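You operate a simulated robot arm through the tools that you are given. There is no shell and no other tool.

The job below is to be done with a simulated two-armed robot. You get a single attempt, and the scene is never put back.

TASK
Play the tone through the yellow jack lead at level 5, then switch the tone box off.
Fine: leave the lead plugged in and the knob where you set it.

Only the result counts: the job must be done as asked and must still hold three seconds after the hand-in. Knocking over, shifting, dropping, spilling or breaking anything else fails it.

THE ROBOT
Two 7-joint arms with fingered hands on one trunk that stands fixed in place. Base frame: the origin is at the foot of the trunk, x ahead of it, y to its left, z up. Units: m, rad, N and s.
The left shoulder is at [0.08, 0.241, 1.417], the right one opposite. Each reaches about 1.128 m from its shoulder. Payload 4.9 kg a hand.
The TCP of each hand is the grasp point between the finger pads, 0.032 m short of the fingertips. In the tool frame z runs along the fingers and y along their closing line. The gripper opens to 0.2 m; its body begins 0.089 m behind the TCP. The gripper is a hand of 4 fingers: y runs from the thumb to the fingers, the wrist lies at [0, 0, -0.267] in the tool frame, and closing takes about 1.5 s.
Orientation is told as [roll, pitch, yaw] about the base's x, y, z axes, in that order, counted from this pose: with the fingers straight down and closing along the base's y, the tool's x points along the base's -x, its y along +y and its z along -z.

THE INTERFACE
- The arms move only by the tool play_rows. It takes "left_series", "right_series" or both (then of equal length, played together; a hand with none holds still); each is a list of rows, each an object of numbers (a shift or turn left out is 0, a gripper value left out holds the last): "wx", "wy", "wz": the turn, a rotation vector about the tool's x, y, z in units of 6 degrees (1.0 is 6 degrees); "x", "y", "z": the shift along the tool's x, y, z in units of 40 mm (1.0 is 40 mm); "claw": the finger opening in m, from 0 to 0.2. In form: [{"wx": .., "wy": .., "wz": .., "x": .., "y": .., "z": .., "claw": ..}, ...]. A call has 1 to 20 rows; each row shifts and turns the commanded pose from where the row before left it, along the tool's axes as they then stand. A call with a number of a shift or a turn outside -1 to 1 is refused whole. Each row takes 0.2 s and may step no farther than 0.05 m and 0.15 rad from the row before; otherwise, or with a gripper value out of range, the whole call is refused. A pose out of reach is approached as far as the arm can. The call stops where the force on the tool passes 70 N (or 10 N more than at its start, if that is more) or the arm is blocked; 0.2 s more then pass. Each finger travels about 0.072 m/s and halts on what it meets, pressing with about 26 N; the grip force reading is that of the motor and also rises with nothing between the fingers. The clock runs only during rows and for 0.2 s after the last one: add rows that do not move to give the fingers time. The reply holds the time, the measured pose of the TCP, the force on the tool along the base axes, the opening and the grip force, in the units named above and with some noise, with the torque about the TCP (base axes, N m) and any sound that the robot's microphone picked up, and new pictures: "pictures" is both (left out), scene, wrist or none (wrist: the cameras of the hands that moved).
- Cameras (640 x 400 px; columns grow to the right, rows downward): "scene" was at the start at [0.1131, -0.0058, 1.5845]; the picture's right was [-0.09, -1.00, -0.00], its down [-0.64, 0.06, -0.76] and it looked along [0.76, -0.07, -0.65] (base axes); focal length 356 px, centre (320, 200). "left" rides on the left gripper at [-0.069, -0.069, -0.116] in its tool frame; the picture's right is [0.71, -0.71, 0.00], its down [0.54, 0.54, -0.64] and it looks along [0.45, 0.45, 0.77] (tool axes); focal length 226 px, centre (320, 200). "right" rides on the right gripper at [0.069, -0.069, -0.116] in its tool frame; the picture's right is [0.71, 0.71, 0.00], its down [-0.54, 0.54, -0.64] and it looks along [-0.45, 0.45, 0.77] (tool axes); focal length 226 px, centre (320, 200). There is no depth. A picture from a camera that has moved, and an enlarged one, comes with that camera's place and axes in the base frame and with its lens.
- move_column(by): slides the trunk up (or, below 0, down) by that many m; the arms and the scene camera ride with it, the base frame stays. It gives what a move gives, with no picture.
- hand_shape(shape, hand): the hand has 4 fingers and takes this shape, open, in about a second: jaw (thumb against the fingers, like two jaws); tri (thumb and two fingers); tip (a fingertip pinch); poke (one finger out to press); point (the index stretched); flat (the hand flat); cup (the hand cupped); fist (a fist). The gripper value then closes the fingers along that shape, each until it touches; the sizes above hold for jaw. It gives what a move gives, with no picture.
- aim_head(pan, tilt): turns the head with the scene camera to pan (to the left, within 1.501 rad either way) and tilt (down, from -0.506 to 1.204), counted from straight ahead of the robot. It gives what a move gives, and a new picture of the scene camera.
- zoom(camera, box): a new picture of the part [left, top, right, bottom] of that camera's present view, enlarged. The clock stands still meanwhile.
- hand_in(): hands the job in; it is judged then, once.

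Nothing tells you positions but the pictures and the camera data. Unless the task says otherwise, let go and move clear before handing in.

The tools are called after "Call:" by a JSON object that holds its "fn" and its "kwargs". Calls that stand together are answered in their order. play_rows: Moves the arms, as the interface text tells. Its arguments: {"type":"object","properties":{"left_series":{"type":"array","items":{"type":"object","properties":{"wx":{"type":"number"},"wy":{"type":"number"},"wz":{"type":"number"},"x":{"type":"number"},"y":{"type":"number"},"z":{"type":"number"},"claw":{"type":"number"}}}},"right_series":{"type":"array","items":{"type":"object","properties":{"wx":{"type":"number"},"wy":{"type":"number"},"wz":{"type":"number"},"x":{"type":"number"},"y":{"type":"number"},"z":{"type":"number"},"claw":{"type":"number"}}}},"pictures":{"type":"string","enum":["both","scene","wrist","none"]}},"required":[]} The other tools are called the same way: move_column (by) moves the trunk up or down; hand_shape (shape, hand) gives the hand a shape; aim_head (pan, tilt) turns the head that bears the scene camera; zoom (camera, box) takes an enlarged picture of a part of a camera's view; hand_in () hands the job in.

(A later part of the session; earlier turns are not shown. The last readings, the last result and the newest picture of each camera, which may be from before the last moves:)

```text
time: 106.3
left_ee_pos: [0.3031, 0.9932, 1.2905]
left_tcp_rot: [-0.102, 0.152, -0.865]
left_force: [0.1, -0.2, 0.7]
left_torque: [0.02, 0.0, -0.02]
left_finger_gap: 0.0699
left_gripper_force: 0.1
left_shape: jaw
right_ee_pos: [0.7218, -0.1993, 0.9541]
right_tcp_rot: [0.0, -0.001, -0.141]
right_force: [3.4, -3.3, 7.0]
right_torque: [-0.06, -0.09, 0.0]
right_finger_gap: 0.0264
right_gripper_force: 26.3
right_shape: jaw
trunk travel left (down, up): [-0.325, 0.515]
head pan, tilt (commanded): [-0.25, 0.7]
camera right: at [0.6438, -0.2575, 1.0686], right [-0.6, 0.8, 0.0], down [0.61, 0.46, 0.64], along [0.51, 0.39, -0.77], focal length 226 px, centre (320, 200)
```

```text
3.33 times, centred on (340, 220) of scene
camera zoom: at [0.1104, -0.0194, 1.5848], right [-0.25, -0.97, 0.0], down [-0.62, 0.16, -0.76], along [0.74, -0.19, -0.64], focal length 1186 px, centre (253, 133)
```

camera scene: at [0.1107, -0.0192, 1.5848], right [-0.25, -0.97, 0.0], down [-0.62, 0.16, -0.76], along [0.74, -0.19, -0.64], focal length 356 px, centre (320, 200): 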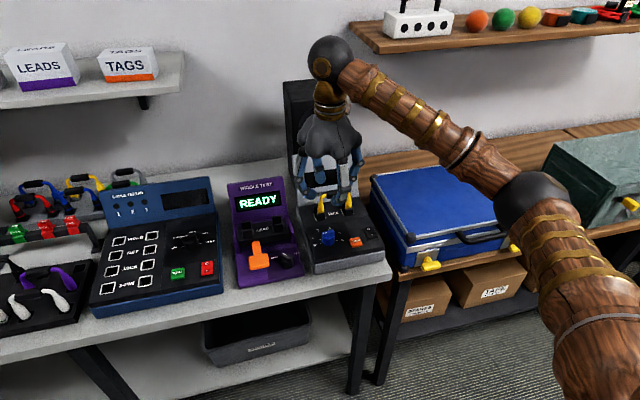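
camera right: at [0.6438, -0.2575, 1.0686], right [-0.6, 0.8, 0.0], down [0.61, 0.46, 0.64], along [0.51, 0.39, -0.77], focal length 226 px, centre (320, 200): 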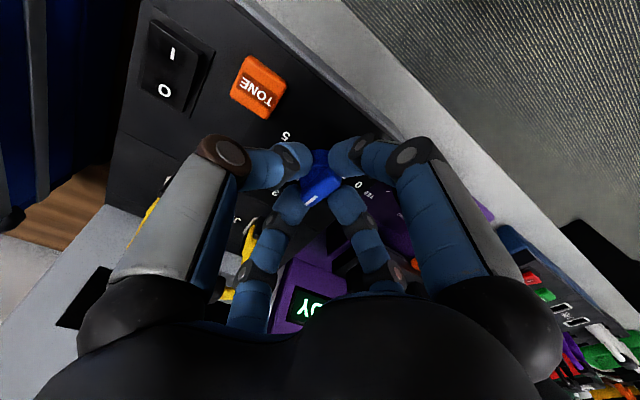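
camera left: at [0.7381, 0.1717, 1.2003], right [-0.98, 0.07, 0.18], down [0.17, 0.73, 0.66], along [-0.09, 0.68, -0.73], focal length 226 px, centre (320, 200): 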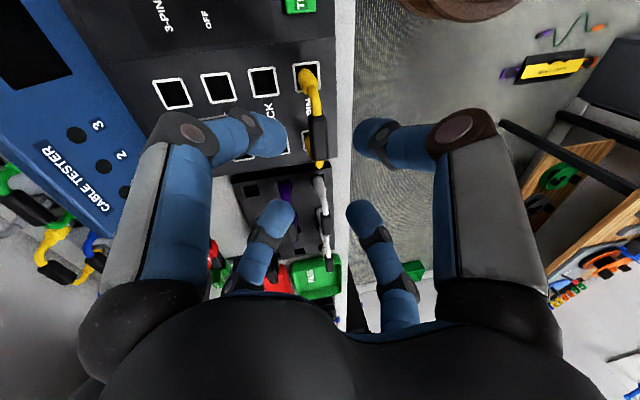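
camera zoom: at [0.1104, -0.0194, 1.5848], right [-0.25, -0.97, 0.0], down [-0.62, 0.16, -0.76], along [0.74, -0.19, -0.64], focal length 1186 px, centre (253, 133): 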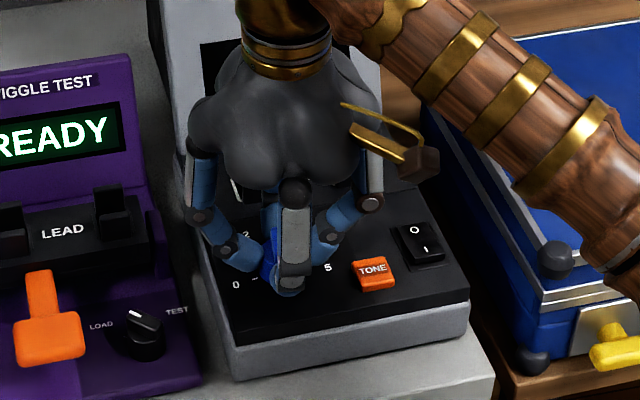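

Halfway, pointer between 2 and 3, everything clear. Continuing the remaining 92°.

Call:
{"fn": "play_rows", "kwargs": {"right_series": [{"wz": 0.5}, {"wz": 1.0}, {"wz": 1.0}, {"wz": 1.0}, {"wz": 1.0}, {"wz": 1.0}, {"wz": 1.0}, {"wz": 1.0}, {"wz": 1.0}, {"wz": 1.0}, {"wz": 1.0}, {"wz": 1.0}, {"wz": 1.0}, {"wz": 1.0}, {"wz": 0.8}, {"wz": 0.5}, {}], "pictures": "wrist"}}

Call:
{"fn": "zoom", "kwargs": {"camera": "right", "box": [240, 90, 400, 240]}}

Call:
{"fn": "zoom", "kwargs": {"camera": "scene", "box": [290, 160, 390, 280]}}

```text
time: 109.9
left_ee_pos: [0.3039, 0.9946, 1.2912]
left_tcp_rot: [-0.102, 0.151, -0.864]
left_force: [0.0, -0.2, -0.4]
left_torque: [0.01, 0.03, 0.0]
left_finger_gap: 0.0698
left_gripper_force: 0.1
left_shape: jaw
right_ee_pos: [0.7221, -0.1979, 0.954]
right_tcp_rot: [-0.001, 0.0, -1.688]
right_force: [-6.5, 2.6, 1.4]
right_torque: [0.04, 0.18, -0.04]
right_finger_gap: 0.0262
right_gripper_force: 26.8
right_shape: jaw
trunk travel left (down, up): [-0.325, 0.515]
head pan, tilt (commanded): [-0.25, 0.7]
camera right: at [0.6616, -0.1217, 1.0688], right [0.79, 0.62, 0.0], down [0.47, -0.6, 0.64], along [0.4, -0.51, -0.77], focal length 226 px, centre (320, 200)
```

right: 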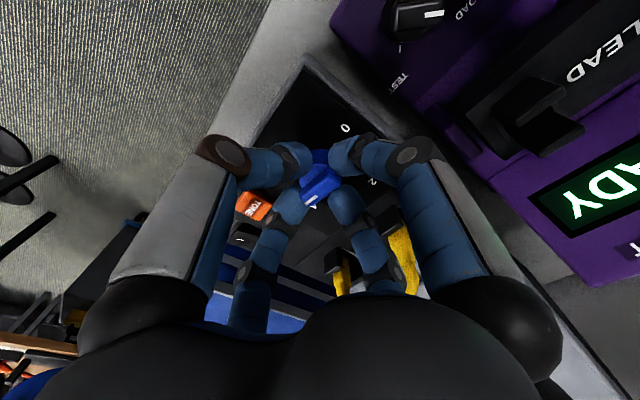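

```text
2.67 times, centred on (320, 165) of right
camera zoom: at [0.6616, -0.1217, 1.0688], right [0.79, 0.62, 0.0], down [0.47, -0.6, 0.64], along [0.4, -0.51, -0.77], focal length 603 px, centre (320, 293)
```

zoom: 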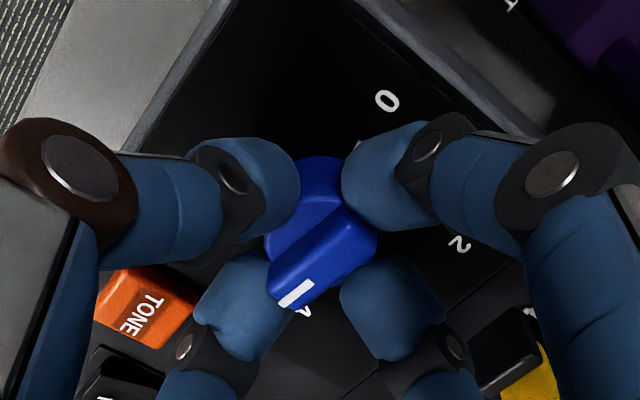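

```text
3.33 times, centred on (340, 220) of scene
camera zoom: at [0.1096, -0.0188, 1.5848], right [-0.25, -0.97, 0.0], down [-0.62, 0.16, -0.77], along [0.74, -0.19, -0.64], focal length 1186 px, centre (253, 133)
```

zoom: 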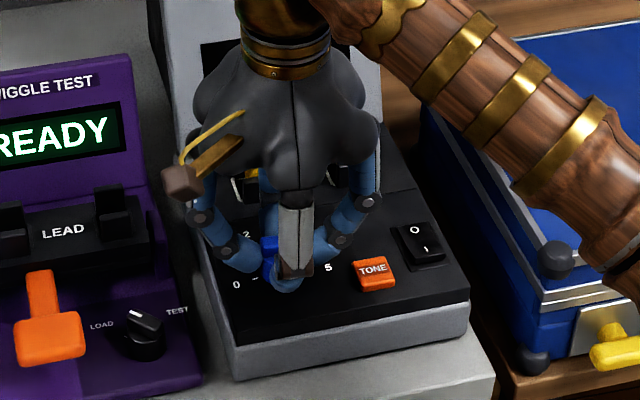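

Hand yaw is now -96.7°; I'll add the last 3.3°, then release and rise to inspect the pointer.

Call:
{"fn": "play_rows", "kwargs": {"right_series": [{"wz": 0.55}, {}, {"claw": 0.055}, {}, {}, {}, {}, {"z": -0.3}, {"z": -0.5}, {"z": -0.6}, {"z": -0.7}, {"z": -0.7}, {"z": -0.8}, {}], "pictures": "both"}}

Call:
{"fn": "zoom", "kwargs": {"camera": "right", "box": [250, 50, 390, 160]}}

Call:
{"fn": "zoom", "kwargs": {"camera": "scene", "box": [300, 205, 390, 270]}}

```text
time: 112.9
left_ee_pos: [0.3044, 0.9941, 1.2906]
left_tcp_rot: [-0.104, 0.152, -0.868]
left_force: [0.6, -0.1, 1.0]
left_torque: [0.0, 0.03, 0.01]
left_finger_gap: 0.0695
left_gripper_force: 0.1
left_shape: jaw
right_ee_pos: [0.7254, -0.1962, 1.0962]
right_tcp_rot: [0.001, -0.001, -1.746]
right_force: [0.0, 0.1, -0.4]
right_torque: [-0.02, 0.0, 0.03]
right_finger_gap: 0.0549
right_gripper_force: 0.0
right_shape: jaw
trunk travel left (down, up): [-0.325, 0.515]
head pan, tilt (commanded): [-0.25, 0.7]
camera scene: at [0.1111, -0.0193, 1.5847], right [-0.25, -0.97, 0.0], down [-0.62, 0.16, -0.76], along [0.74, -0.19, -0.64], focal length 356 px, centre (320, 200)
camera right: at [0.669, -0.1179, 1.2119], right [0.82, 0.57, 0.0], down [0.44, -0.63, 0.64], along [0.37, -0.53, -0.77], focal length 226 px, centre (320, 200)
```

scene: 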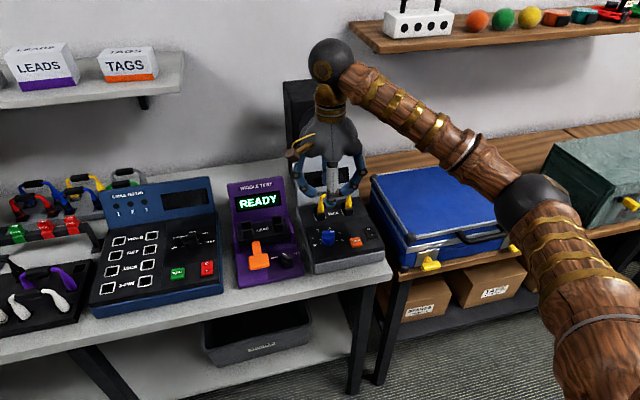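
right: 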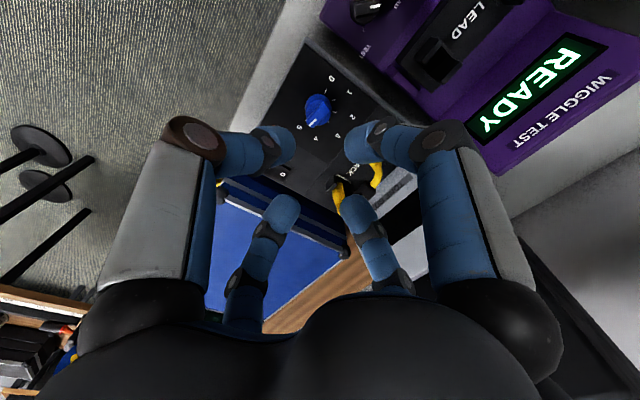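

```text
3.64 times, centred on (320, 105) of right
camera zoom: at [0.669, -0.1179, 1.2119], right [0.82, 0.57, 0.0], down [0.44, -0.63, 0.64], along [0.37, -0.53, -0.77], focal length 822 px, centre (320, 546)
```

zoom: 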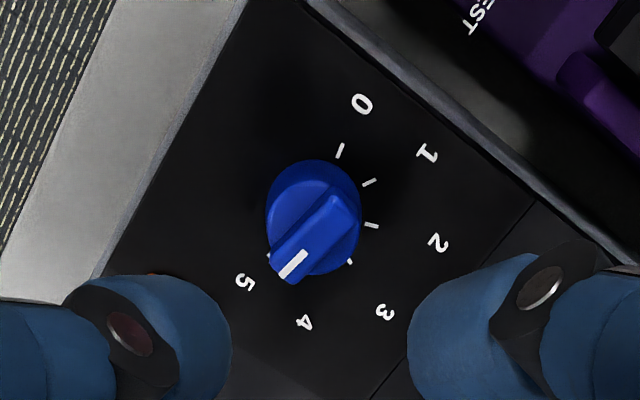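

```text
6.15 times, centred on (345, 238) of scene
camera zoom: at [0.1111, -0.0193, 1.5847], right [-0.25, -0.97, 0.0], down [-0.62, 0.16, -0.76], along [0.74, -0.19, -0.64], focal length 2190 px, centre (166, -31)
```

zoom: 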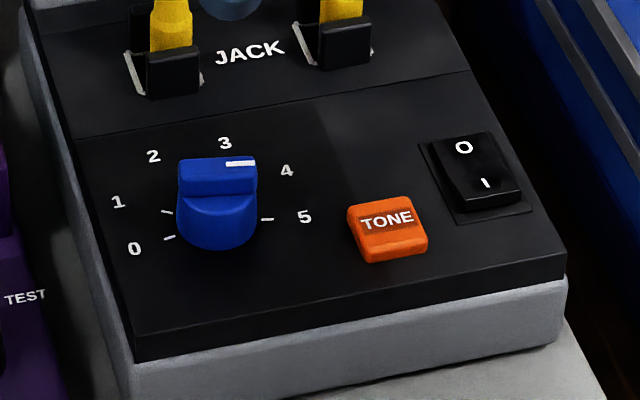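

The pointer now sits on 5 (measured about -100°, right on the tick). Next is the power switch. I'll raise the hand, turn it back toward yaw 0 and form the poke shape to see where the pressing finger is.

Call:
{"fn": "play_rows", "kwargs": {"right_series": [{"z": -0.8}, {"z": -0.8}, {"wz": -0.98}, {"wz": -0.98}, {"wz": -0.98}, {"wz": -0.98}, {"wz": -0.98}, {"wz": -0.98}, {"wz": -0.98}, {"wz": -0.98}, {"wz": -0.98}, {"wz": -0.98}, {"wz": -0.98}, {"wz": -0.98}, {"wz": -0.98}, {"wz": -0.98}, {"wz": -0.98}, {"wz": -0.98}, {"wz": -0.98}, {}], "pictures": "none"}}

Call:
{"fn": "hand_shape", "kwargs": {"hand": "right", "shape": "poke"}}

Call:
{"fn": "zoom", "kwargs": {"camera": "right", "box": [0, 0, 640, 400]}}

Call:
{"fn": "zoom", "kwargs": {"camera": "scene", "box": [260, 60, 420, 280]}}

```text
time: 117.1
left_ee_pos: [0.3033, 0.9943, 1.291]
left_tcp_rot: [-0.104, 0.151, -0.864]
left_force: [-0.2, -0.6, 0.9]
left_torque: [-0.02, 0.01, 0.01]
left_finger_gap: 0.0698
left_gripper_force: 0.1
left_shape: jaw
right_ee_pos: [0.7211, -0.1981, 1.1598]
right_tcp_rot: [0.002, 0.0, -0.003]
right_force: [-0.1, -0.6, 0.2]
right_torque: [0.02, 0.02, -0.03]
right_finger_gap: 0.0547
right_gripper_force: 0.2
right_shape: jaw
trunk travel left (down, up): [-0.325, 0.515]
head pan, tilt (commanded): [-0.25, 0.7]
```

```text
time: 118.0
left_ee_pos: [0.3046, 0.9928, 1.2913]
left_tcp_rot: [-0.102, 0.151, -0.866]
left_force: [-0.1, -0.4, 0.1]
left_torque: [-0.03, -0.02, 0.01]
left_finger_gap: 0.0696
left_gripper_force: 0.0
left_shape: jaw
right_ee_pos: [0.7213, -0.1986, 1.1596]
right_tcp_rot: [-0.001, 0.002, -0.001]
right_force: [0.4, 0.5, 0.2]
right_torque: [0.01, 0.0, 0.03]
right_finger_gap: 0.0
right_gripper_force: 0.1
right_shape: poke
trunk travel left (down, up): [-0.325, 0.515]
head pan, tilt (commanded): [-0.25, 0.7]
```

```text
1.00 times, centred on (320, 200) of right (not enlarged: the box is as wide or as high as the picture)
camera zoom: at [0.6534, -0.2672, 1.2764], right [-0.71, 0.71, 0.0], down [0.54, 0.54, 0.64], along [0.46, 0.45, -0.77], focal length 226 px, centre (320, 200)
```

zoom: 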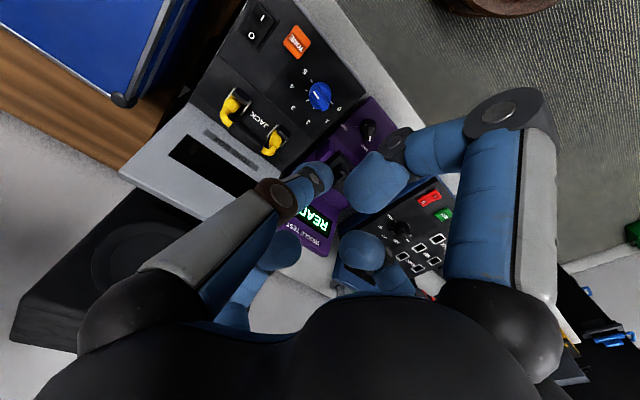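

```text
1.82 times, centred on (340, 170) of scene
camera zoom: at [0.1108, -0.0192, 1.5847], right [-0.25, -0.97, 0.0], down [-0.62, 0.16, -0.76], along [0.74, -0.19, -0.64], focal length 647 px, centre (284, 254)
```

zoom: 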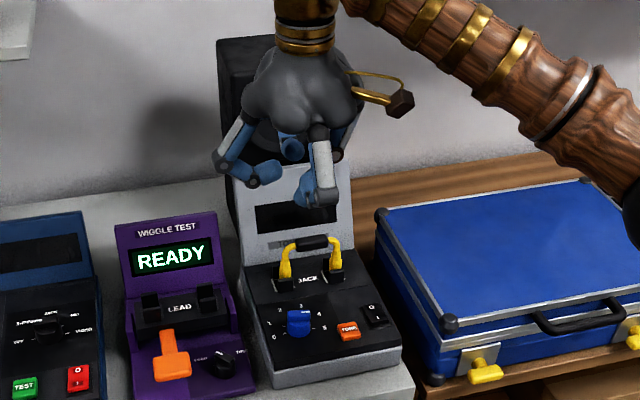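

I need a closer look at which finger is stretched out in the poke shape.

Call:
{"fn": "zoom", "kwargs": {"camera": "scene", "box": [305, 80, 365, 150]}}

Call:
{"fn": "zoom", "kwargs": {"camera": "right", "box": [200, 80, 480, 320]}}

```text
5.71 times, centred on (335, 115) of scene
camera zoom: at [0.1108, -0.0192, 1.5847], right [-0.25, -0.97, 0.0], down [-0.62, 0.16, -0.76], along [0.74, -0.19, -0.64], focal length 2034 px, centre (234, 686)
```

zoom: 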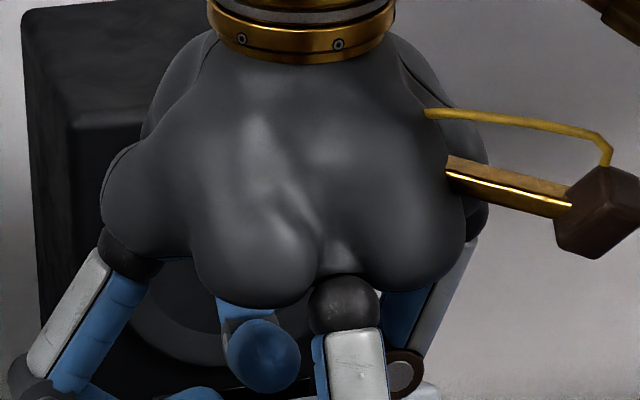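

```text
1.67 times, centred on (340, 200) of right
camera zoom: at [0.6534, -0.2672, 1.2764], right [-0.71, 0.71, 0.0], down [0.54, 0.54, 0.64], along [0.46, 0.45, -0.77], focal length 377 px, centre (287, 200)
```

zoom: 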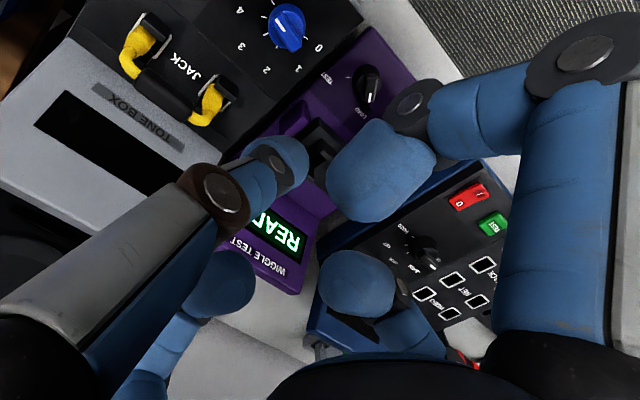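

Call:
{"fn": "zoom", "kwargs": {"camera": "scene", "box": [305, 120, 365, 180]}}

Call:
{"fn": "zoom", "kwargs": {"camera": "right", "box": [270, 130, 380, 220]}}

```text
6.67 times, centred on (335, 150) of scene
camera zoom: at [0.1108, -0.0192, 1.5847], right [-0.25, -0.97, 0.0], down [-0.62, 0.16, -0.76], along [0.74, -0.19, -0.64], focal length 2372 px, centre (220, 533)
```

zoom: 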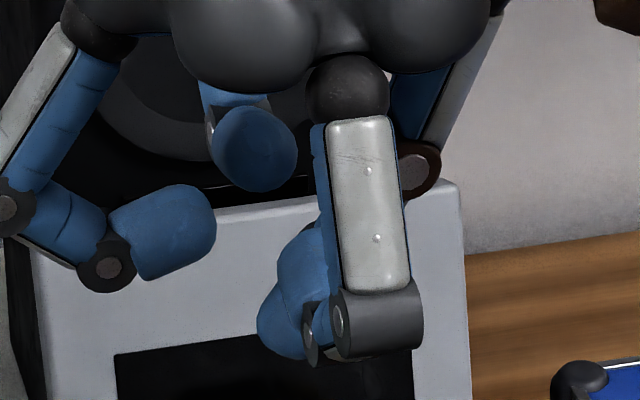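

```text
4.44 times, centred on (325, 175) of right
camera zoom: at [0.6534, -0.2672, 1.2764], right [-0.71, 0.71, 0.0], down [0.54, 0.54, 0.64], along [0.46, 0.45, -0.77], focal length 1005 px, centre (298, 311)
```

zoom: 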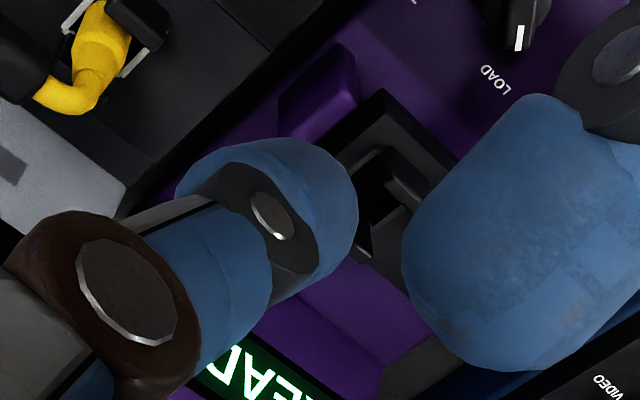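

In poke, the thumb tip ends up on the tool axis about 33 mm beyond the TCP, with the other fingers curled away. I'll zoom on the switch and TONE button from the current wrist view to get their exact positions.

Call:
{"fn": "zoom", "kwargs": {"camera": "right", "box": [220, 0, 330, 80]}}

Call:
{"fn": "zoom", "kwargs": {"camera": "scene", "box": [340, 220, 390, 255]}}

```text
5.00 times, centred on (275, 40) of right
camera zoom: at [0.6534, -0.2672, 1.2764], right [-0.71, 0.71, 0.0], down [0.54, 0.54, 0.64], along [0.46, 0.45, -0.77], focal length 1130 px, centre (545, 1000)
```

zoom: 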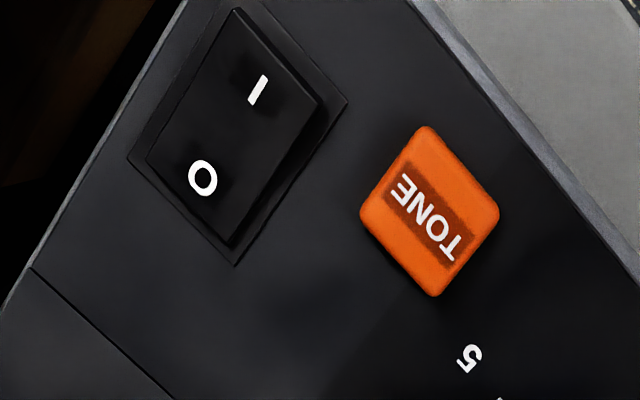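

```text
11.43 times, centred on (365, 238) of scene
camera zoom: at [0.1108, -0.0192, 1.5847], right [-0.25, -0.97, 0.0], down [-0.62, 0.16, -0.76], along [0.74, -0.19, -0.64], focal length 4067 px, centre (-194, -229)
```

zoom: 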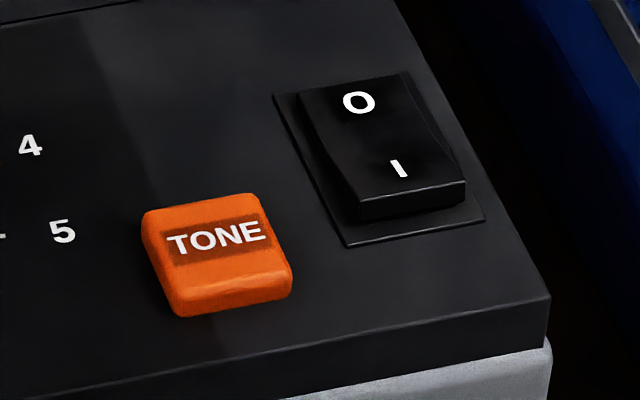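

Switch: I end at about (0.707, -0.311), O end at (0.733, -0.312); TONE button centre about (0.696, -0.266). I'll move the poking tip above the I end and come down to about 30 mm above it for a check.

Call:
{"fn": "play_rows", "kwargs": {"right_series": [{"x": 0.125, "y": -0.92}, {"x": 0.125, "y": -0.92}, {"x": 0.125, "y": -0.92}, {"z": 0.9}, {"z": 0.9}, {"z": 0.9}, {"z": 0.9}, {"z": 0.4}, {}], "pictures": "wrist"}}

Call:
{"fn": "zoom", "kwargs": {"camera": "right", "box": [240, 80, 400, 240]}}

Call:
{"fn": "zoom", "kwargs": {"camera": "scene", "box": [310, 170, 400, 265]}}

```text
time: 120.0
left_ee_pos: [0.3047, 0.9939, 1.2902]
left_tcp_rot: [-0.102, 0.152, -0.865]
left_force: [-0.2, -0.5, -0.3]
left_torque: [-0.01, 0.0, 0.01]
left_finger_gap: 0.0697
left_gripper_force: 0.2
left_shape: jaw
right_ee_pos: [0.7067, -0.3103, 1.0012]
right_tcp_rot: [0.0, 0.001, -0.001]
right_force: [0.3, -0.2, -0.7]
right_torque: [-0.01, 0.01, 0.01]
right_finger_gap: 0.0
right_gripper_force: 0.0
right_shape: poke
trunk travel left (down, up): [-0.325, 0.515]
head pan, tilt (commanded): [-0.25, 0.7]
camera right: at [0.6379, -0.3795, 1.1159], right [-0.71, 0.71, 0.0], down [0.54, 0.54, 0.64], along [0.46, 0.45, -0.77], focal length 226 px, centre (320, 200)
```

right: 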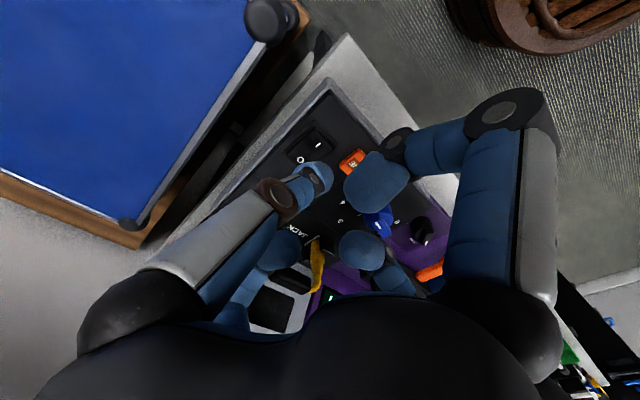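

```text
2.50 times, centred on (320, 160) of right
camera zoom: at [0.6379, -0.3795, 1.1159], right [-0.71, 0.71, 0.0], down [0.54, 0.54, 0.64], along [0.46, 0.45, -0.77], focal length 565 px, centre (320, 300)
```

zoom: 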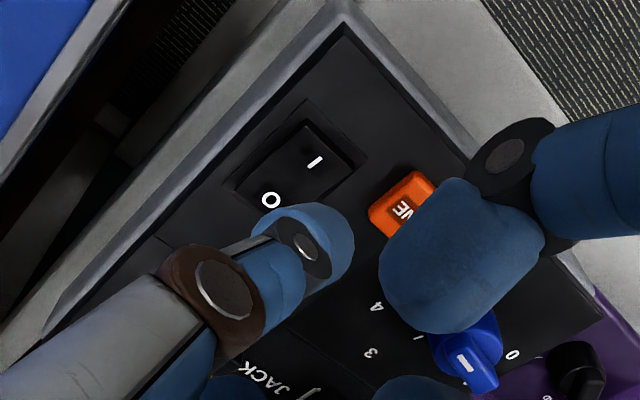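

```text
4.21 times, centred on (355, 218) of scene
camera zoom: at [0.1104, -0.0192, 1.5848], right [-0.25, -0.97, 0.0], down [-0.62, 0.16, -0.76], along [0.74, -0.19, -0.64], focal length 1498 px, centre (173, 126)
```

zoom: 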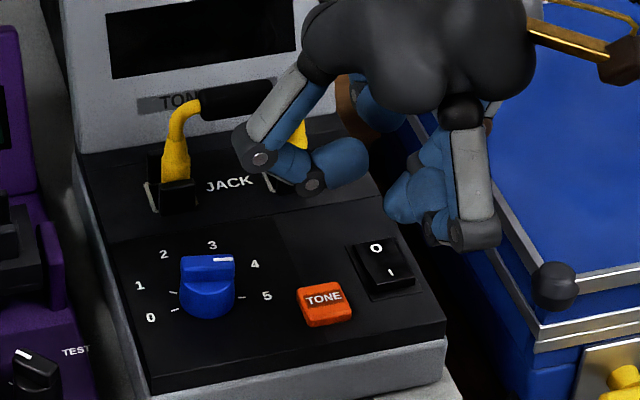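

The tip will land on the I half of the rocker. I'll descend to near contact, then press in small steps while watching the force.

Call:
{"fn": "play_rows", "kwargs": {"right_series": [{"z": 0.35}, {"z": 0.35}, {"z": 0.1}, {}], "pictures": "wrist"}}

Call:
{"fn": "zoom", "kwargs": {"camera": "scene", "box": [330, 200, 400, 260]}}

Call:
{"fn": "zoom", "kwargs": {"camera": "right", "box": [260, 100, 380, 220]}}

```text
time: 121.0
left_ee_pos: [0.3038, 0.9939, 1.2901]
left_tcp_rot: [-0.105, 0.152, -0.865]
left_force: [0.3, 0.3, 0.5]
left_torque: [0.04, 0.01, 0.01]
left_finger_gap: 0.0695
left_gripper_force: 0.1
left_shape: jaw
right_ee_pos: [0.7074, -0.3088, 0.9685]
right_tcp_rot: [0.002, 0.002, -0.002]
right_force: [0.7, 0.0, 0.2]
right_torque: [0.0, 0.02, -0.01]
right_finger_gap: 0.0001
right_gripper_force: 0.0
right_shape: poke
trunk travel left (down, up): [-0.325, 0.515]
head pan, tilt (commanded): [-0.25, 0.7]
camera right: at [0.6383, -0.3782, 1.0836], right [-0.71, 0.71, 0.0], down [0.54, 0.54, 0.64], along [0.46, 0.45, -0.77], focal length 226 px, centre (320, 200)
```

right: 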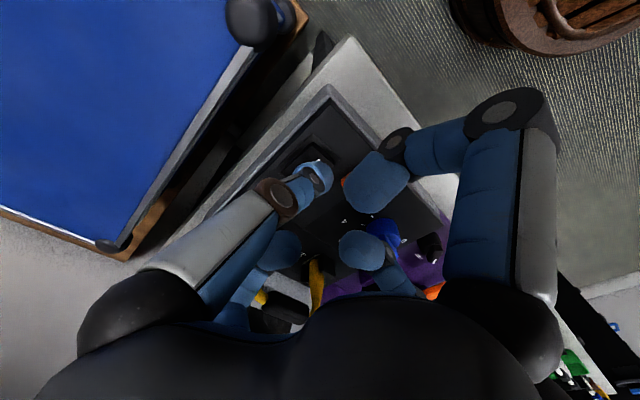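

```text
6.67 times, centred on (365, 230) of scene
camera zoom: at [0.1107, -0.0193, 1.5848], right [-0.25, -0.97, 0.0], down [-0.62, 0.16, -0.76], along [0.74, -0.19, -0.64], focal length 2372 px, centre (20, 0)
```

zoom: 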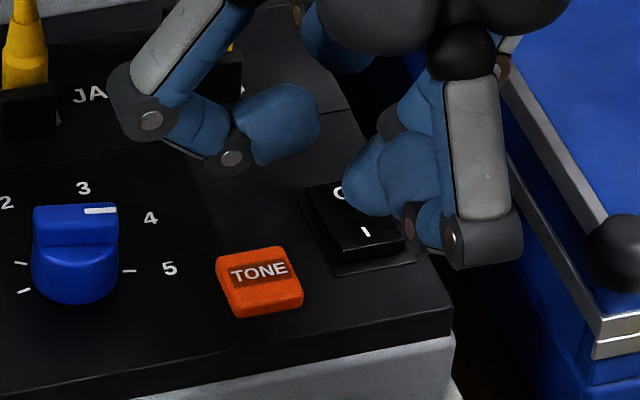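

```text
3.33 times, centred on (320, 160) of right
camera zoom: at [0.6383, -0.3782, 1.0836], right [-0.71, 0.71, 0.0], down [0.54, 0.54, 0.64], along [0.46, 0.45, -0.77], focal length 754 px, centre (320, 333)
```

zoom: 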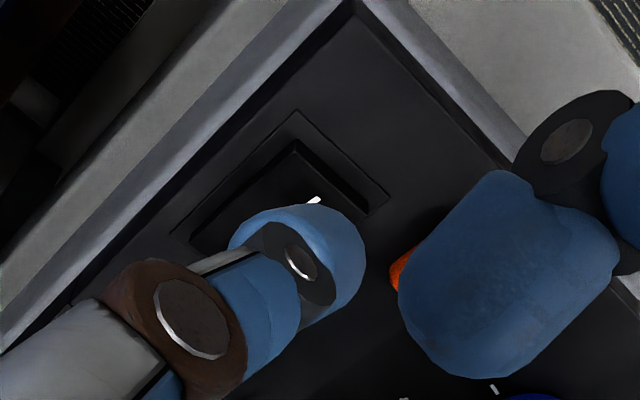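

The tip is a few mm above the I half. I'll shift 4 mm toward the I edge and press down in small steps.

Call:
{"fn": "play_rows", "kwargs": {"right_series": [{"x": 0.1}, {"z": 0.12}, {"z": 0.1}, {}], "pictures": "none"}}

Call:
{"fn": "zoom", "kwargs": {"camera": "scene", "box": [290, 160, 400, 265]}}

```text
time: 122.0
left_ee_pos: [0.3047, 0.9928, 1.2904]
left_tcp_rot: [-0.105, 0.151, -0.865]
left_force: [-0.4, 1.3, 0.2]
left_torque: [0.0, -0.01, 0.0]
left_finger_gap: 0.0699
left_gripper_force: 0.0
left_shape: jaw
right_ee_pos: [0.702, -0.3093, 0.9597]
right_tcp_rot: [0.001, 0.0, -0.002]
right_force: [0.3, 0.0, 0.2]
right_torque: [-0.03, -0.01, -0.01]
right_finger_gap: 0.0
right_gripper_force: 0.0
right_shape: poke
trunk travel left (down, up): [-0.325, 0.515]
head pan, tilt (commanded): [-0.25, 0.7]
```

```text
3.81 times, centred on (345, 212) of scene
camera zoom: at [0.1106, -0.0192, 1.5848], right [-0.25, -0.97, 0.0], down [-0.62, 0.16, -0.76], along [0.74, -0.19, -0.64], focal length 1356 px, centre (225, 152)
```

zoom: 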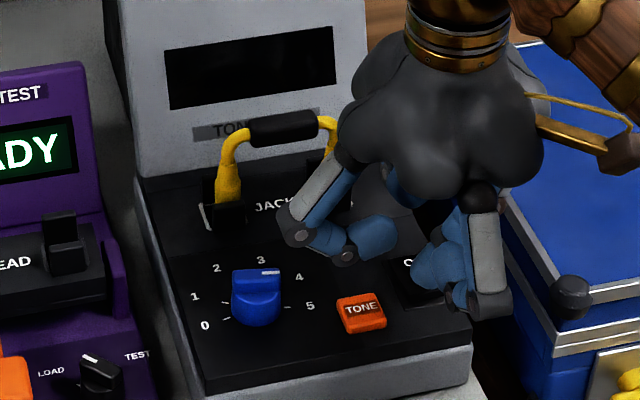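

Call:
{"fn": "play_rows", "kwargs": {"right_series": [{"z": 0.075}, {"z": 0.075}, {}], "pictures": "none"}}

Call:
{"fn": "zoom", "kwargs": {"camera": "scene", "box": [290, 160, 400, 265]}}

```text
time: 122.8
left_ee_pos: [0.3042, 0.9925, 1.2913]
left_tcp_rot: [-0.104, 0.153, -0.865]
left_force: [0.3, -0.2, 0.2]
left_torque: [0.03, -0.02, 0.0]
left_finger_gap: 0.0696
left_gripper_force: 0.0
left_shape: jaw
right_ee_pos: [0.7019, -0.3072, 0.9555]
right_tcp_rot: [0.0, 0.0, -0.001]
right_force: [1.0, -0.6, -0.4]
right_torque: [0.02, 0.0, -0.01]
right_finger_gap: 0.0
right_gripper_force: 0.1
right_shape: poke
trunk travel left (down, up): [-0.325, 0.515]
head pan, tilt (commanded): [-0.25, 0.7]
```

```text
3.81 times, centred on (345, 212) of scene
camera zoom: at [0.1107, -0.0192, 1.5848], right [-0.25, -0.97, 0.0], down [-0.62, 0.16, -0.76], along [0.74, -0.19, -0.64], focal length 1356 px, centre (225, 152)
```

zoom: 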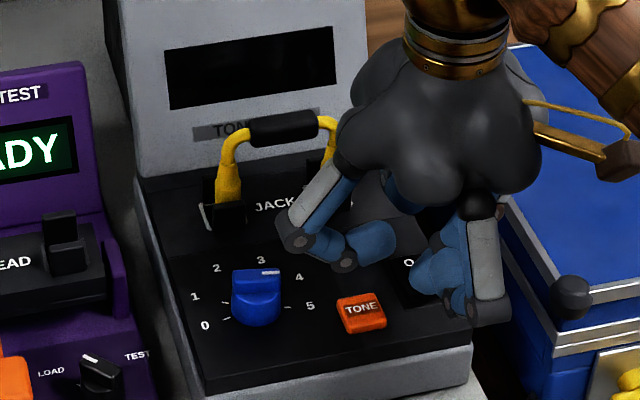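

Still free. The curled finger near the TONE button has clearance, so I continue in small steps.

Call:
{"fn": "play_rows", "kwargs": {"right_series": [{"z": 0.075}, {"z": 0.05}, {}], "pictures": "none"}}

Call:
{"fn": "zoom", "kwargs": {"camera": "scene", "box": [320, 190, 400, 265]}}

```text
time: 123.6
left_ee_pos: [0.3037, 0.9933, 1.2909]
left_tcp_rot: [-0.103, 0.151, -0.866]
left_force: [0.0, 0.1, 0.0]
left_torque: [0.0, -0.05, -0.01]
left_finger_gap: 0.0695
left_gripper_force: 0.1
left_shape: jaw
right_ee_pos: [0.7039, -0.3084, 0.9507]
right_tcp_rot: [-0.001, 0.0, -0.002]
right_force: [-0.5, 0.3, 2.9]
right_torque: [0.0, -0.01, 0.0]
right_finger_gap: 0.0001
right_gripper_force: 0.1
right_shape: poke
trunk travel left (down, up): [-0.325, 0.515]
head pan, tilt (commanded): [-0.25, 0.7]
```

```text
5.33 times, centred on (360, 228) of scene
camera zoom: at [0.1104, -0.0192, 1.5848], right [-0.25, -0.97, 0.0], down [-0.62, 0.16, -0.76], along [0.74, -0.19, -0.64], focal length 1898 px, centre (107, 53)
```

zoom: 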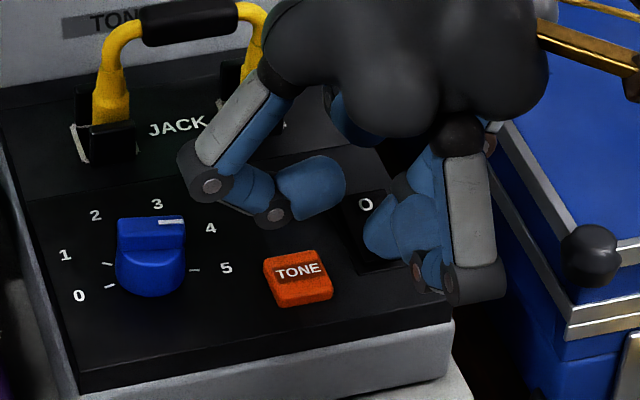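

Contact (2.9 N). Pressing on a little further to flip the rocker.

Call:
{"fn": "play_rows", "kwargs": {"right_series": [{"z": 0.06}, {"z": 0.06}, {}], "pictures": "none"}}

Call:
{"fn": "zoom", "kwargs": {"camera": "scene", "box": [290, 160, 400, 265]}}

```text
time: 124.4
left_ee_pos: [0.3012, 0.9932, 1.2903]
left_tcp_rot: [-0.103, 0.15, -0.867]
left_force: [-0.1, 0.6, 0.7]
left_torque: [0.03, 0.02, -0.03]
left_finger_gap: 0.0695
left_gripper_force: 0.0
left_shape: jaw
right_ee_pos: [0.7003, -0.31, 0.949]
right_tcp_rot: [-0.003, -0.006, -0.006]
right_force: [2.6, -7.7, 36.1]
right_torque: [-0.29, -0.21, -0.04]
right_finger_gap: 0.0
right_gripper_force: 0.1
right_shape: poke
trunk travel left (down, up): [-0.325, 0.515]
head pan, tilt (commanded): [-0.25, 0.7]
```

```text
3.81 times, centred on (345, 212) of scene
camera zoom: at [0.1073, -0.0189, 1.5854], right [-0.25, -0.97, 0.0], down [-0.62, 0.16, -0.77], along [0.74, -0.19, -0.64], focal length 1356 px, centre (225, 152)
```

zoom: 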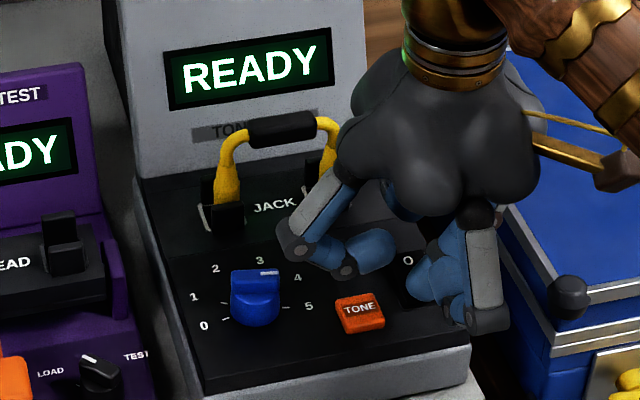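

The tone box display shows READY: it is on. I'll lift off now and check the rocker.

Call:
{"fn": "play_rows", "kwargs": {"right_series": [{"z": -0.4}, {"z": -0.8}, {"z": -1.0}, {"z": -1.0}, {}], "pictures": "wrist"}}

Call:
{"fn": "zoom", "kwargs": {"camera": "scene", "box": [290, 160, 400, 275]}}

```text
time: 125.6
left_ee_pos: [0.3038, 0.9934, 1.2904]
left_tcp_rot: [-0.102, 0.152, -0.867]
left_force: [0.0, 0.2, -0.8]
left_torque: [0.02, 0.0, -0.02]
left_finger_gap: 0.0697
left_gripper_force: 0.1
left_shape: jaw
right_ee_pos: [0.7017, -0.3078, 1.0727]
right_tcp_rot: [0.0, 0.004, -0.002]
right_force: [0.4, -0.3, 0.4]
right_torque: [0.03, 0.03, -0.01]
right_finger_gap: 0.0
right_gripper_force: 0.1
right_shape: poke
trunk travel left (down, up): [-0.325, 0.515]
head pan, tilt (commanded): [-0.25, 0.7]
camera right: at [0.6331, -0.3767, 1.1874], right [-0.71, 0.71, 0.0], down [0.54, 0.54, 0.64], along [0.45, 0.45, -0.77], focal length 226 px, centre (320, 200)
```

right: 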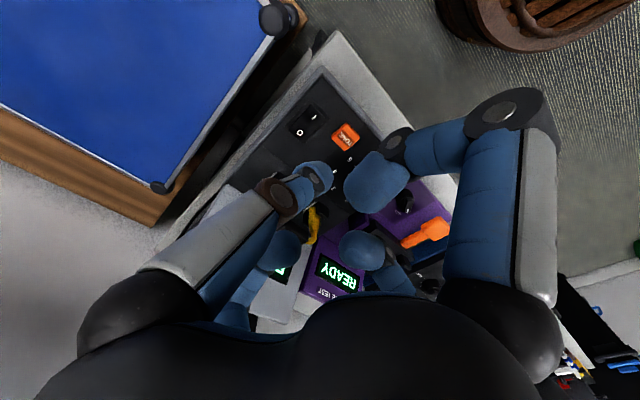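

```text
3.48 times, centred on (345, 218) of scene
camera zoom: at [0.1107, -0.0195, 1.5847], right [-0.25, -0.97, 0.0], down [-0.62, 0.16, -0.76], along [0.74, -0.19, -0.64], focal length 1238 px, centre (233, 139)
```

zoom: 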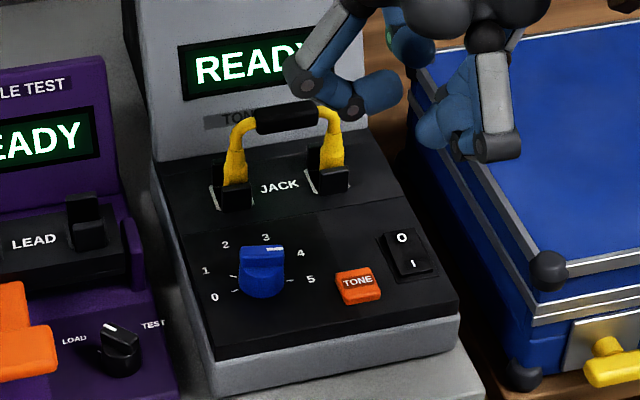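

The box is on, knob still at 5, lead in place. For the TONE press I'll rotate the hand to about 120° so no curled finger sits over the knob, then move above the button.

Call:
{"fn": "play_rows", "kwargs": {"right_series": [{"wz": -1.0}, {"wz": -1.0}, {"wz": -1.0}, {"wz": -1.0}, {"wz": -1.0}, {"wz": -1.0}, {"wz": -1.0}, {"wz": -1.0}, {"wz": -1.0}, {"wz": -1.0}, {"wz": -1.0}, {"wz": -1.0}, {"wz": -1.0}, {"wz": -1.0}, {"wz": -1.0}, {"wz": -1.0}, {"wz": -1.0}, {"wz": -1.0}, {"wz": -1.0}, {"wz": -1.0}], "pictures": "none"}}

Call:
{"fn": "play_rows", "kwargs": {"right_series": [{"x": -0.53, "y": -0.157}, {"x": -0.53, "y": -0.157}, {"z": 0.5}, {"z": 0.5}, {}], "pictures": "wrist"}}

Call:
{"fn": "zoom", "kwargs": {"camera": "scene", "box": [290, 160, 400, 275]}}

Call:
{"fn": "zoom", "kwargs": {"camera": "right", "box": [240, 80, 400, 240]}}

```text
time: 129.8
left_ee_pos: [0.3041, 0.994, 1.2907]
left_tcp_rot: [-0.103, 0.153, -0.867]
left_force: [-0.9, 0.0, 0.0]
left_torque: [-0.01, 0.01, 0.0]
left_finger_gap: 0.0699
left_gripper_force: 0.0
left_shape: jaw
right_ee_pos: [0.7037, -0.3086, 1.073]
right_tcp_rot: [0.001, -0.001, 2.093]
right_force: [0.5, -0.4, -0.2]
right_torque: [0.02, 0.03, 0.0]
right_finger_gap: 0.0
right_gripper_force: 0.1
right_shape: poke
trunk travel left (down, up): [-0.325, 0.515]
head pan, tilt (commanded): [-0.25, 0.7]
```

```text
time: 131.0
left_ee_pos: [0.3035, 0.9938, 1.2908]
left_tcp_rot: [-0.102, 0.151, -0.864]
left_force: [-0.3, 0.9, -0.3]
left_torque: [-0.02, 0.01, -0.01]
left_finger_gap: 0.0696
left_gripper_force: 0.1
left_shape: jaw
right_ee_pos: [0.6916, -0.2636, 1.0329]
right_tcp_rot: [0.0, 0.0, 2.093]
right_force: [-0.2, 1.3, -0.1]
right_torque: [0.0, -0.01, -0.03]
right_finger_gap: 0.0001
right_gripper_force: 0.1
right_shape: poke
trunk travel left (down, up): [-0.325, 0.515]
head pan, tilt (commanded): [-0.25, 0.7]
camera right: at [0.7854, -0.2904, 1.1481], right [-0.26, -0.97, 0.0], down [-0.74, 0.2, 0.64], along [-0.62, 0.17, -0.77], focal length 226 px, centre (320, 200)
```

right: 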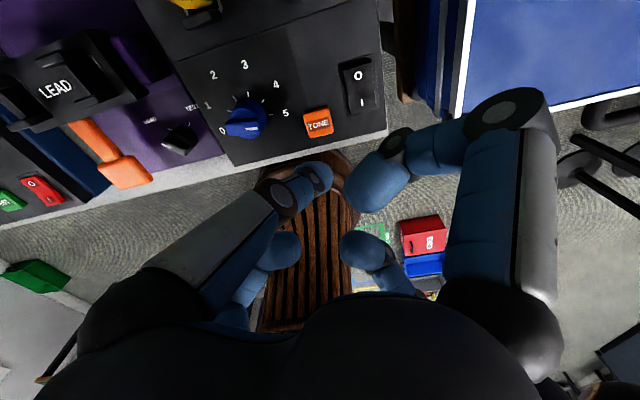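

```text
3.48 times, centred on (345, 218) of scene
camera zoom: at [0.1105, -0.0187, 1.5848], right [-0.25, -0.97, 0.0], down [-0.62, 0.16, -0.76], along [0.74, -0.19, -0.64], focal length 1238 px, centre (233, 139)
```

zoom: 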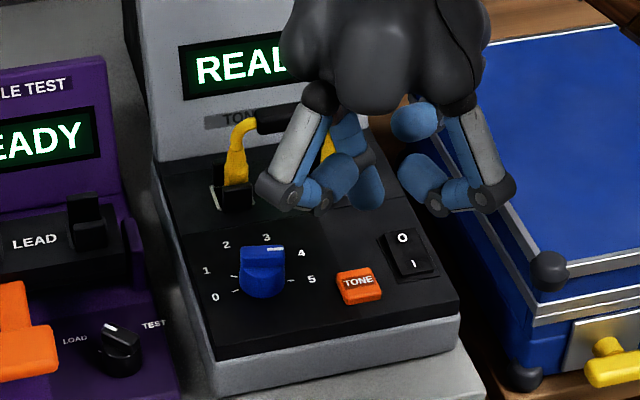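

```text
2.50 times, centred on (320, 160) of right
camera zoom: at [0.7854, -0.2904, 1.1481], right [-0.26, -0.97, 0.0], down [-0.74, 0.2, 0.64], along [-0.62, 0.17, -0.77], focal length 565 px, centre (320, 300)
```

zoom: 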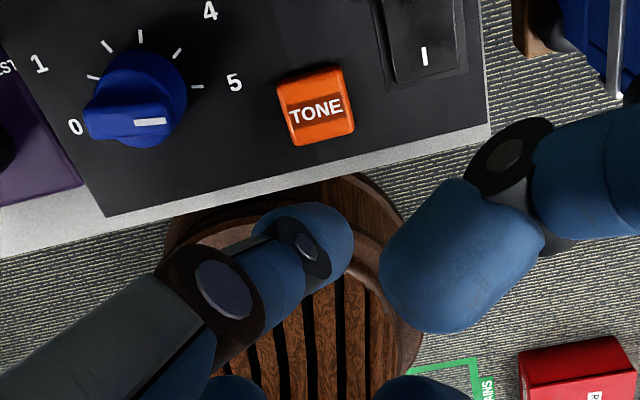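

The tip is right above the TONE button. I'll lower to near contact.

Call:
{"fn": "play_rows", "kwargs": {"right_series": [{"z": 0.6}, {"z": 0.6}, {"z": 0.4}, {"z": 0.15}, {}], "pictures": "none"}}

Call:
{"fn": "zoom", "kwargs": {"camera": "scene", "box": [290, 160, 400, 275]}}

Call:
{"fn": "zoom", "kwargs": {"camera": "right", "box": [240, 80, 400, 240]}}

```text
time: 132.2
left_ee_pos: [0.3025, 0.9933, 1.2904]
left_tcp_rot: [-0.104, 0.151, -0.866]
left_force: [-0.5, -0.5, 0.1]
left_torque: [-0.02, 0.02, 0.0]
left_finger_gap: 0.0697
left_gripper_force: 0.1
left_shape: jaw
right_ee_pos: [0.6921, -0.2657, 0.9621]
right_tcp_rot: [0.0, 0.001, 2.093]
right_force: [0.0, 0.1, 0.0]
right_torque: [0.0, -0.02, -0.01]
right_finger_gap: 0.0001
right_gripper_force: 0.0
right_shape: poke
trunk travel left (down, up): [-0.325, 0.515]
head pan, tilt (commanded): [-0.25, 0.7]
```

```text
3.48 times, centred on (345, 218) of scene
camera zoom: at [0.1106, -0.0192, 1.5848], right [-0.25, -0.97, 0.0], down [-0.62, 0.16, -0.76], along [0.74, -0.19, -0.64], focal length 1238 px, centre (233, 139)
```

zoom: 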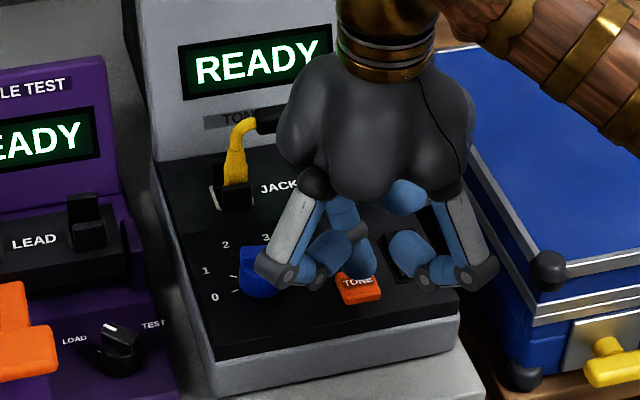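

```text
2.50 times, centred on (320, 160) of right
camera zoom: at [0.7869, -0.2912, 1.0778], right [-0.26, -0.97, 0.0], down [-0.74, 0.2, 0.64], along [-0.62, 0.17, -0.77], focal length 565 px, centre (320, 300)
```

zoom: 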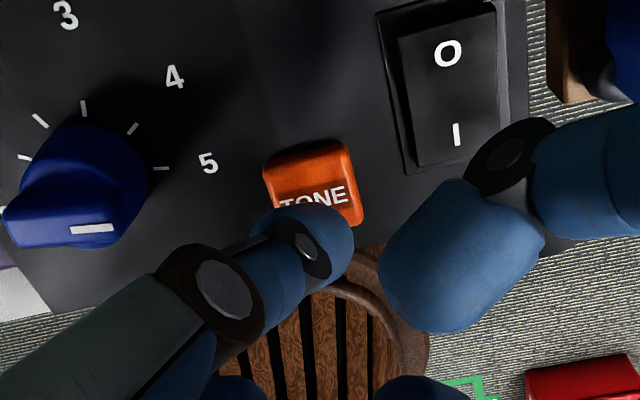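

Everything is clear of the knob. Now pressing TONE in small steps.

Call:
{"fn": "play_rows", "kwargs": {"right_series": [{"z": 0.1}, {"z": 0.1}, {"z": 0.05}, {}], "pictures": "none"}}

Call:
{"fn": "zoom", "kwargs": {"camera": "scene", "box": [290, 160, 400, 275]}}

```text
time: 133.2
left_ee_pos: [0.3038, 0.9944, 1.2917]
left_tcp_rot: [-0.102, 0.151, -0.867]
left_force: [0.2, 0.0, 0.7]
left_torque: [0.01, -0.03, -0.01]
left_finger_gap: 0.0697
left_gripper_force: 0.0
left_shape: jaw
right_ee_pos: [0.6931, -0.2649, 0.9526]
right_tcp_rot: [0.0, -0.001, 2.092]
right_force: [-0.3, 0.0, 0.7]
right_torque: [-0.01, 0.0, 0.0]
right_finger_gap: 0.0002
right_gripper_force: 0.0
right_shape: poke
trunk travel left (down, up): [-0.325, 0.515]
head pan, tilt (commanded): [-0.25, 0.7]
```

```text
3.48 times, centred on (345, 218) of scene
camera zoom: at [0.1107, -0.0192, 1.5848], right [-0.25, -0.97, 0.0], down [-0.62, 0.16, -0.76], along [0.74, -0.19, -0.64], focal length 1238 px, centre (233, 139)
```

zoom: 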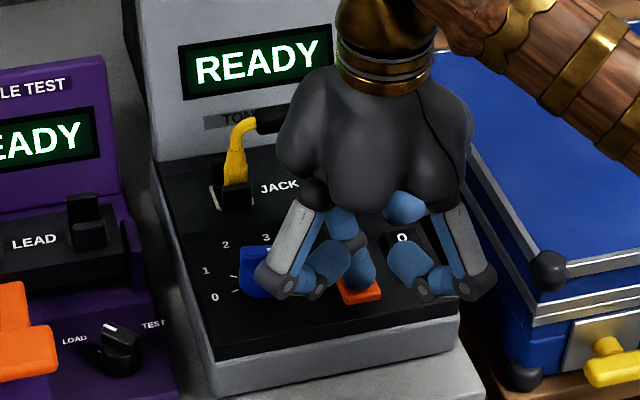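

Call:
{"fn": "play_rows", "kwargs": {"right_series": [{"z": 0.075}, {"z": 0.05}, {}], "pictures": "none"}}

Call:
{"fn": "zoom", "kwargs": {"camera": "scene", "box": [290, 160, 400, 275]}}

```text
time: 134.0
left_ee_pos: [0.3044, 0.9935, 1.2915]
left_tcp_rot: [-0.102, 0.153, -0.866]
left_force: [0.8, -0.4, -0.2]
left_torque: [0.01, 0.02, 0.02]
left_finger_gap: 0.0699
left_gripper_force: 0.1
left_shape: jaw
right_ee_pos: [0.6933, -0.2656, 0.9475]
right_tcp_rot: [-0.003, 0.0, 2.091]
right_force: [2.0, -0.7, 9.4]
right_torque: [0.02, -0.08, 0.01]
right_finger_gap: 0.0001
right_gripper_force: 0.1
right_shape: poke
trunk travel left (down, up): [-0.325, 0.515]
head pan, tilt (commanded): [-0.25, 0.7]
heard: click
```

```text
3.48 times, centred on (345, 218) of scene
camera zoom: at [0.1101, -0.0188, 1.5849], right [-0.25, -0.97, 0.0], down [-0.62, 0.16, -0.77], along [0.74, -0.19, -0.64], focal length 1238 px, centre (233, 139)
```

zoom: 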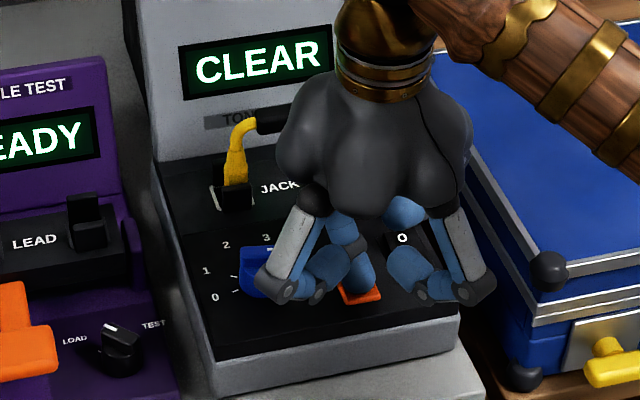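

A click was heard and the display shows CLEAR, so the tone went through the lead. I'll lift off the button and see what is heard and shown.

Call:
{"fn": "play_rows", "kwargs": {"right_series": [{}, {"z": -0.3}, {"z": -0.6}, {"z": -0.9}, {"z": -1.0}, {}, {}], "pictures": "scene"}}

Call:
{"fn": "zoom", "kwargs": {"camera": "scene", "box": [290, 150, 400, 275]}}

```text
time: 135.6
left_ee_pos: [0.3032, 0.9938, 1.2913]
left_tcp_rot: [-0.104, 0.151, -0.864]
left_force: [-0.8, -0.2, -0.2]
left_torque: [-0.01, 0.04, 0.04]
left_finger_gap: 0.0698
left_gripper_force: 0.0
left_shape: jaw
right_ee_pos: [0.6917, -0.2654, 1.0593]
right_tcp_rot: [0.001, 0.001, 2.092]
right_force: [-0.4, 0.1, 0.5]
right_torque: [-0.01, -0.05, 0.01]
right_finger_gap: 0.0
right_gripper_force: 0.1
right_shape: poke
trunk travel left (down, up): [-0.325, 0.515]
head pan, tilt (commanded): [-0.25, 0.7]
camera scene: at [0.1108, -0.0193, 1.5848], right [-0.25, -0.97, 0.0], down [-0.62, 0.16, -0.76], along [0.74, -0.19, -0.64], focal length 356 px, centre (320, 200)
```

scene: 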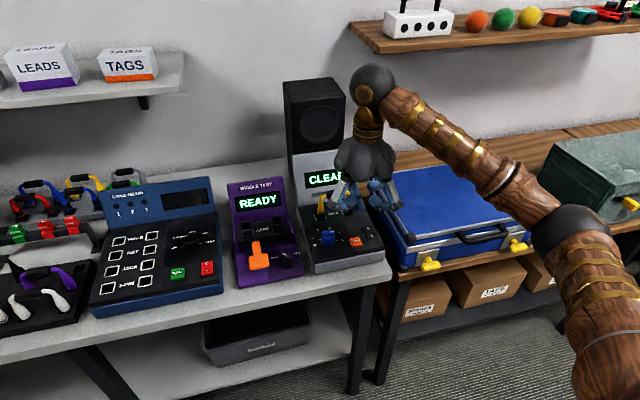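

```text
3.20 times, centred on (345, 212) of scene
camera zoom: at [0.1108, -0.0193, 1.5848], right [-0.25, -0.97, 0.0], down [-0.62, 0.16, -0.76], along [0.74, -0.19, -0.64], focal length 1139 px, centre (240, 160)
```

zoom: 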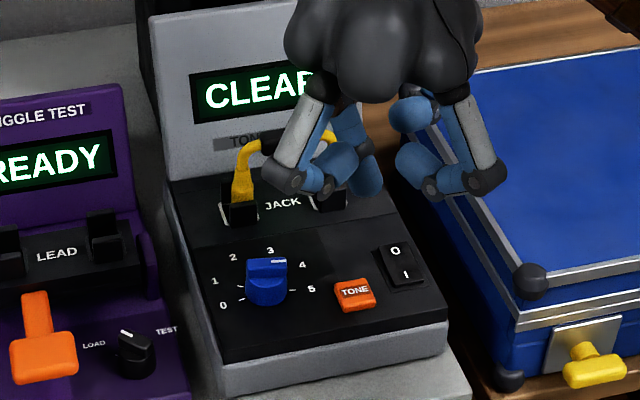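

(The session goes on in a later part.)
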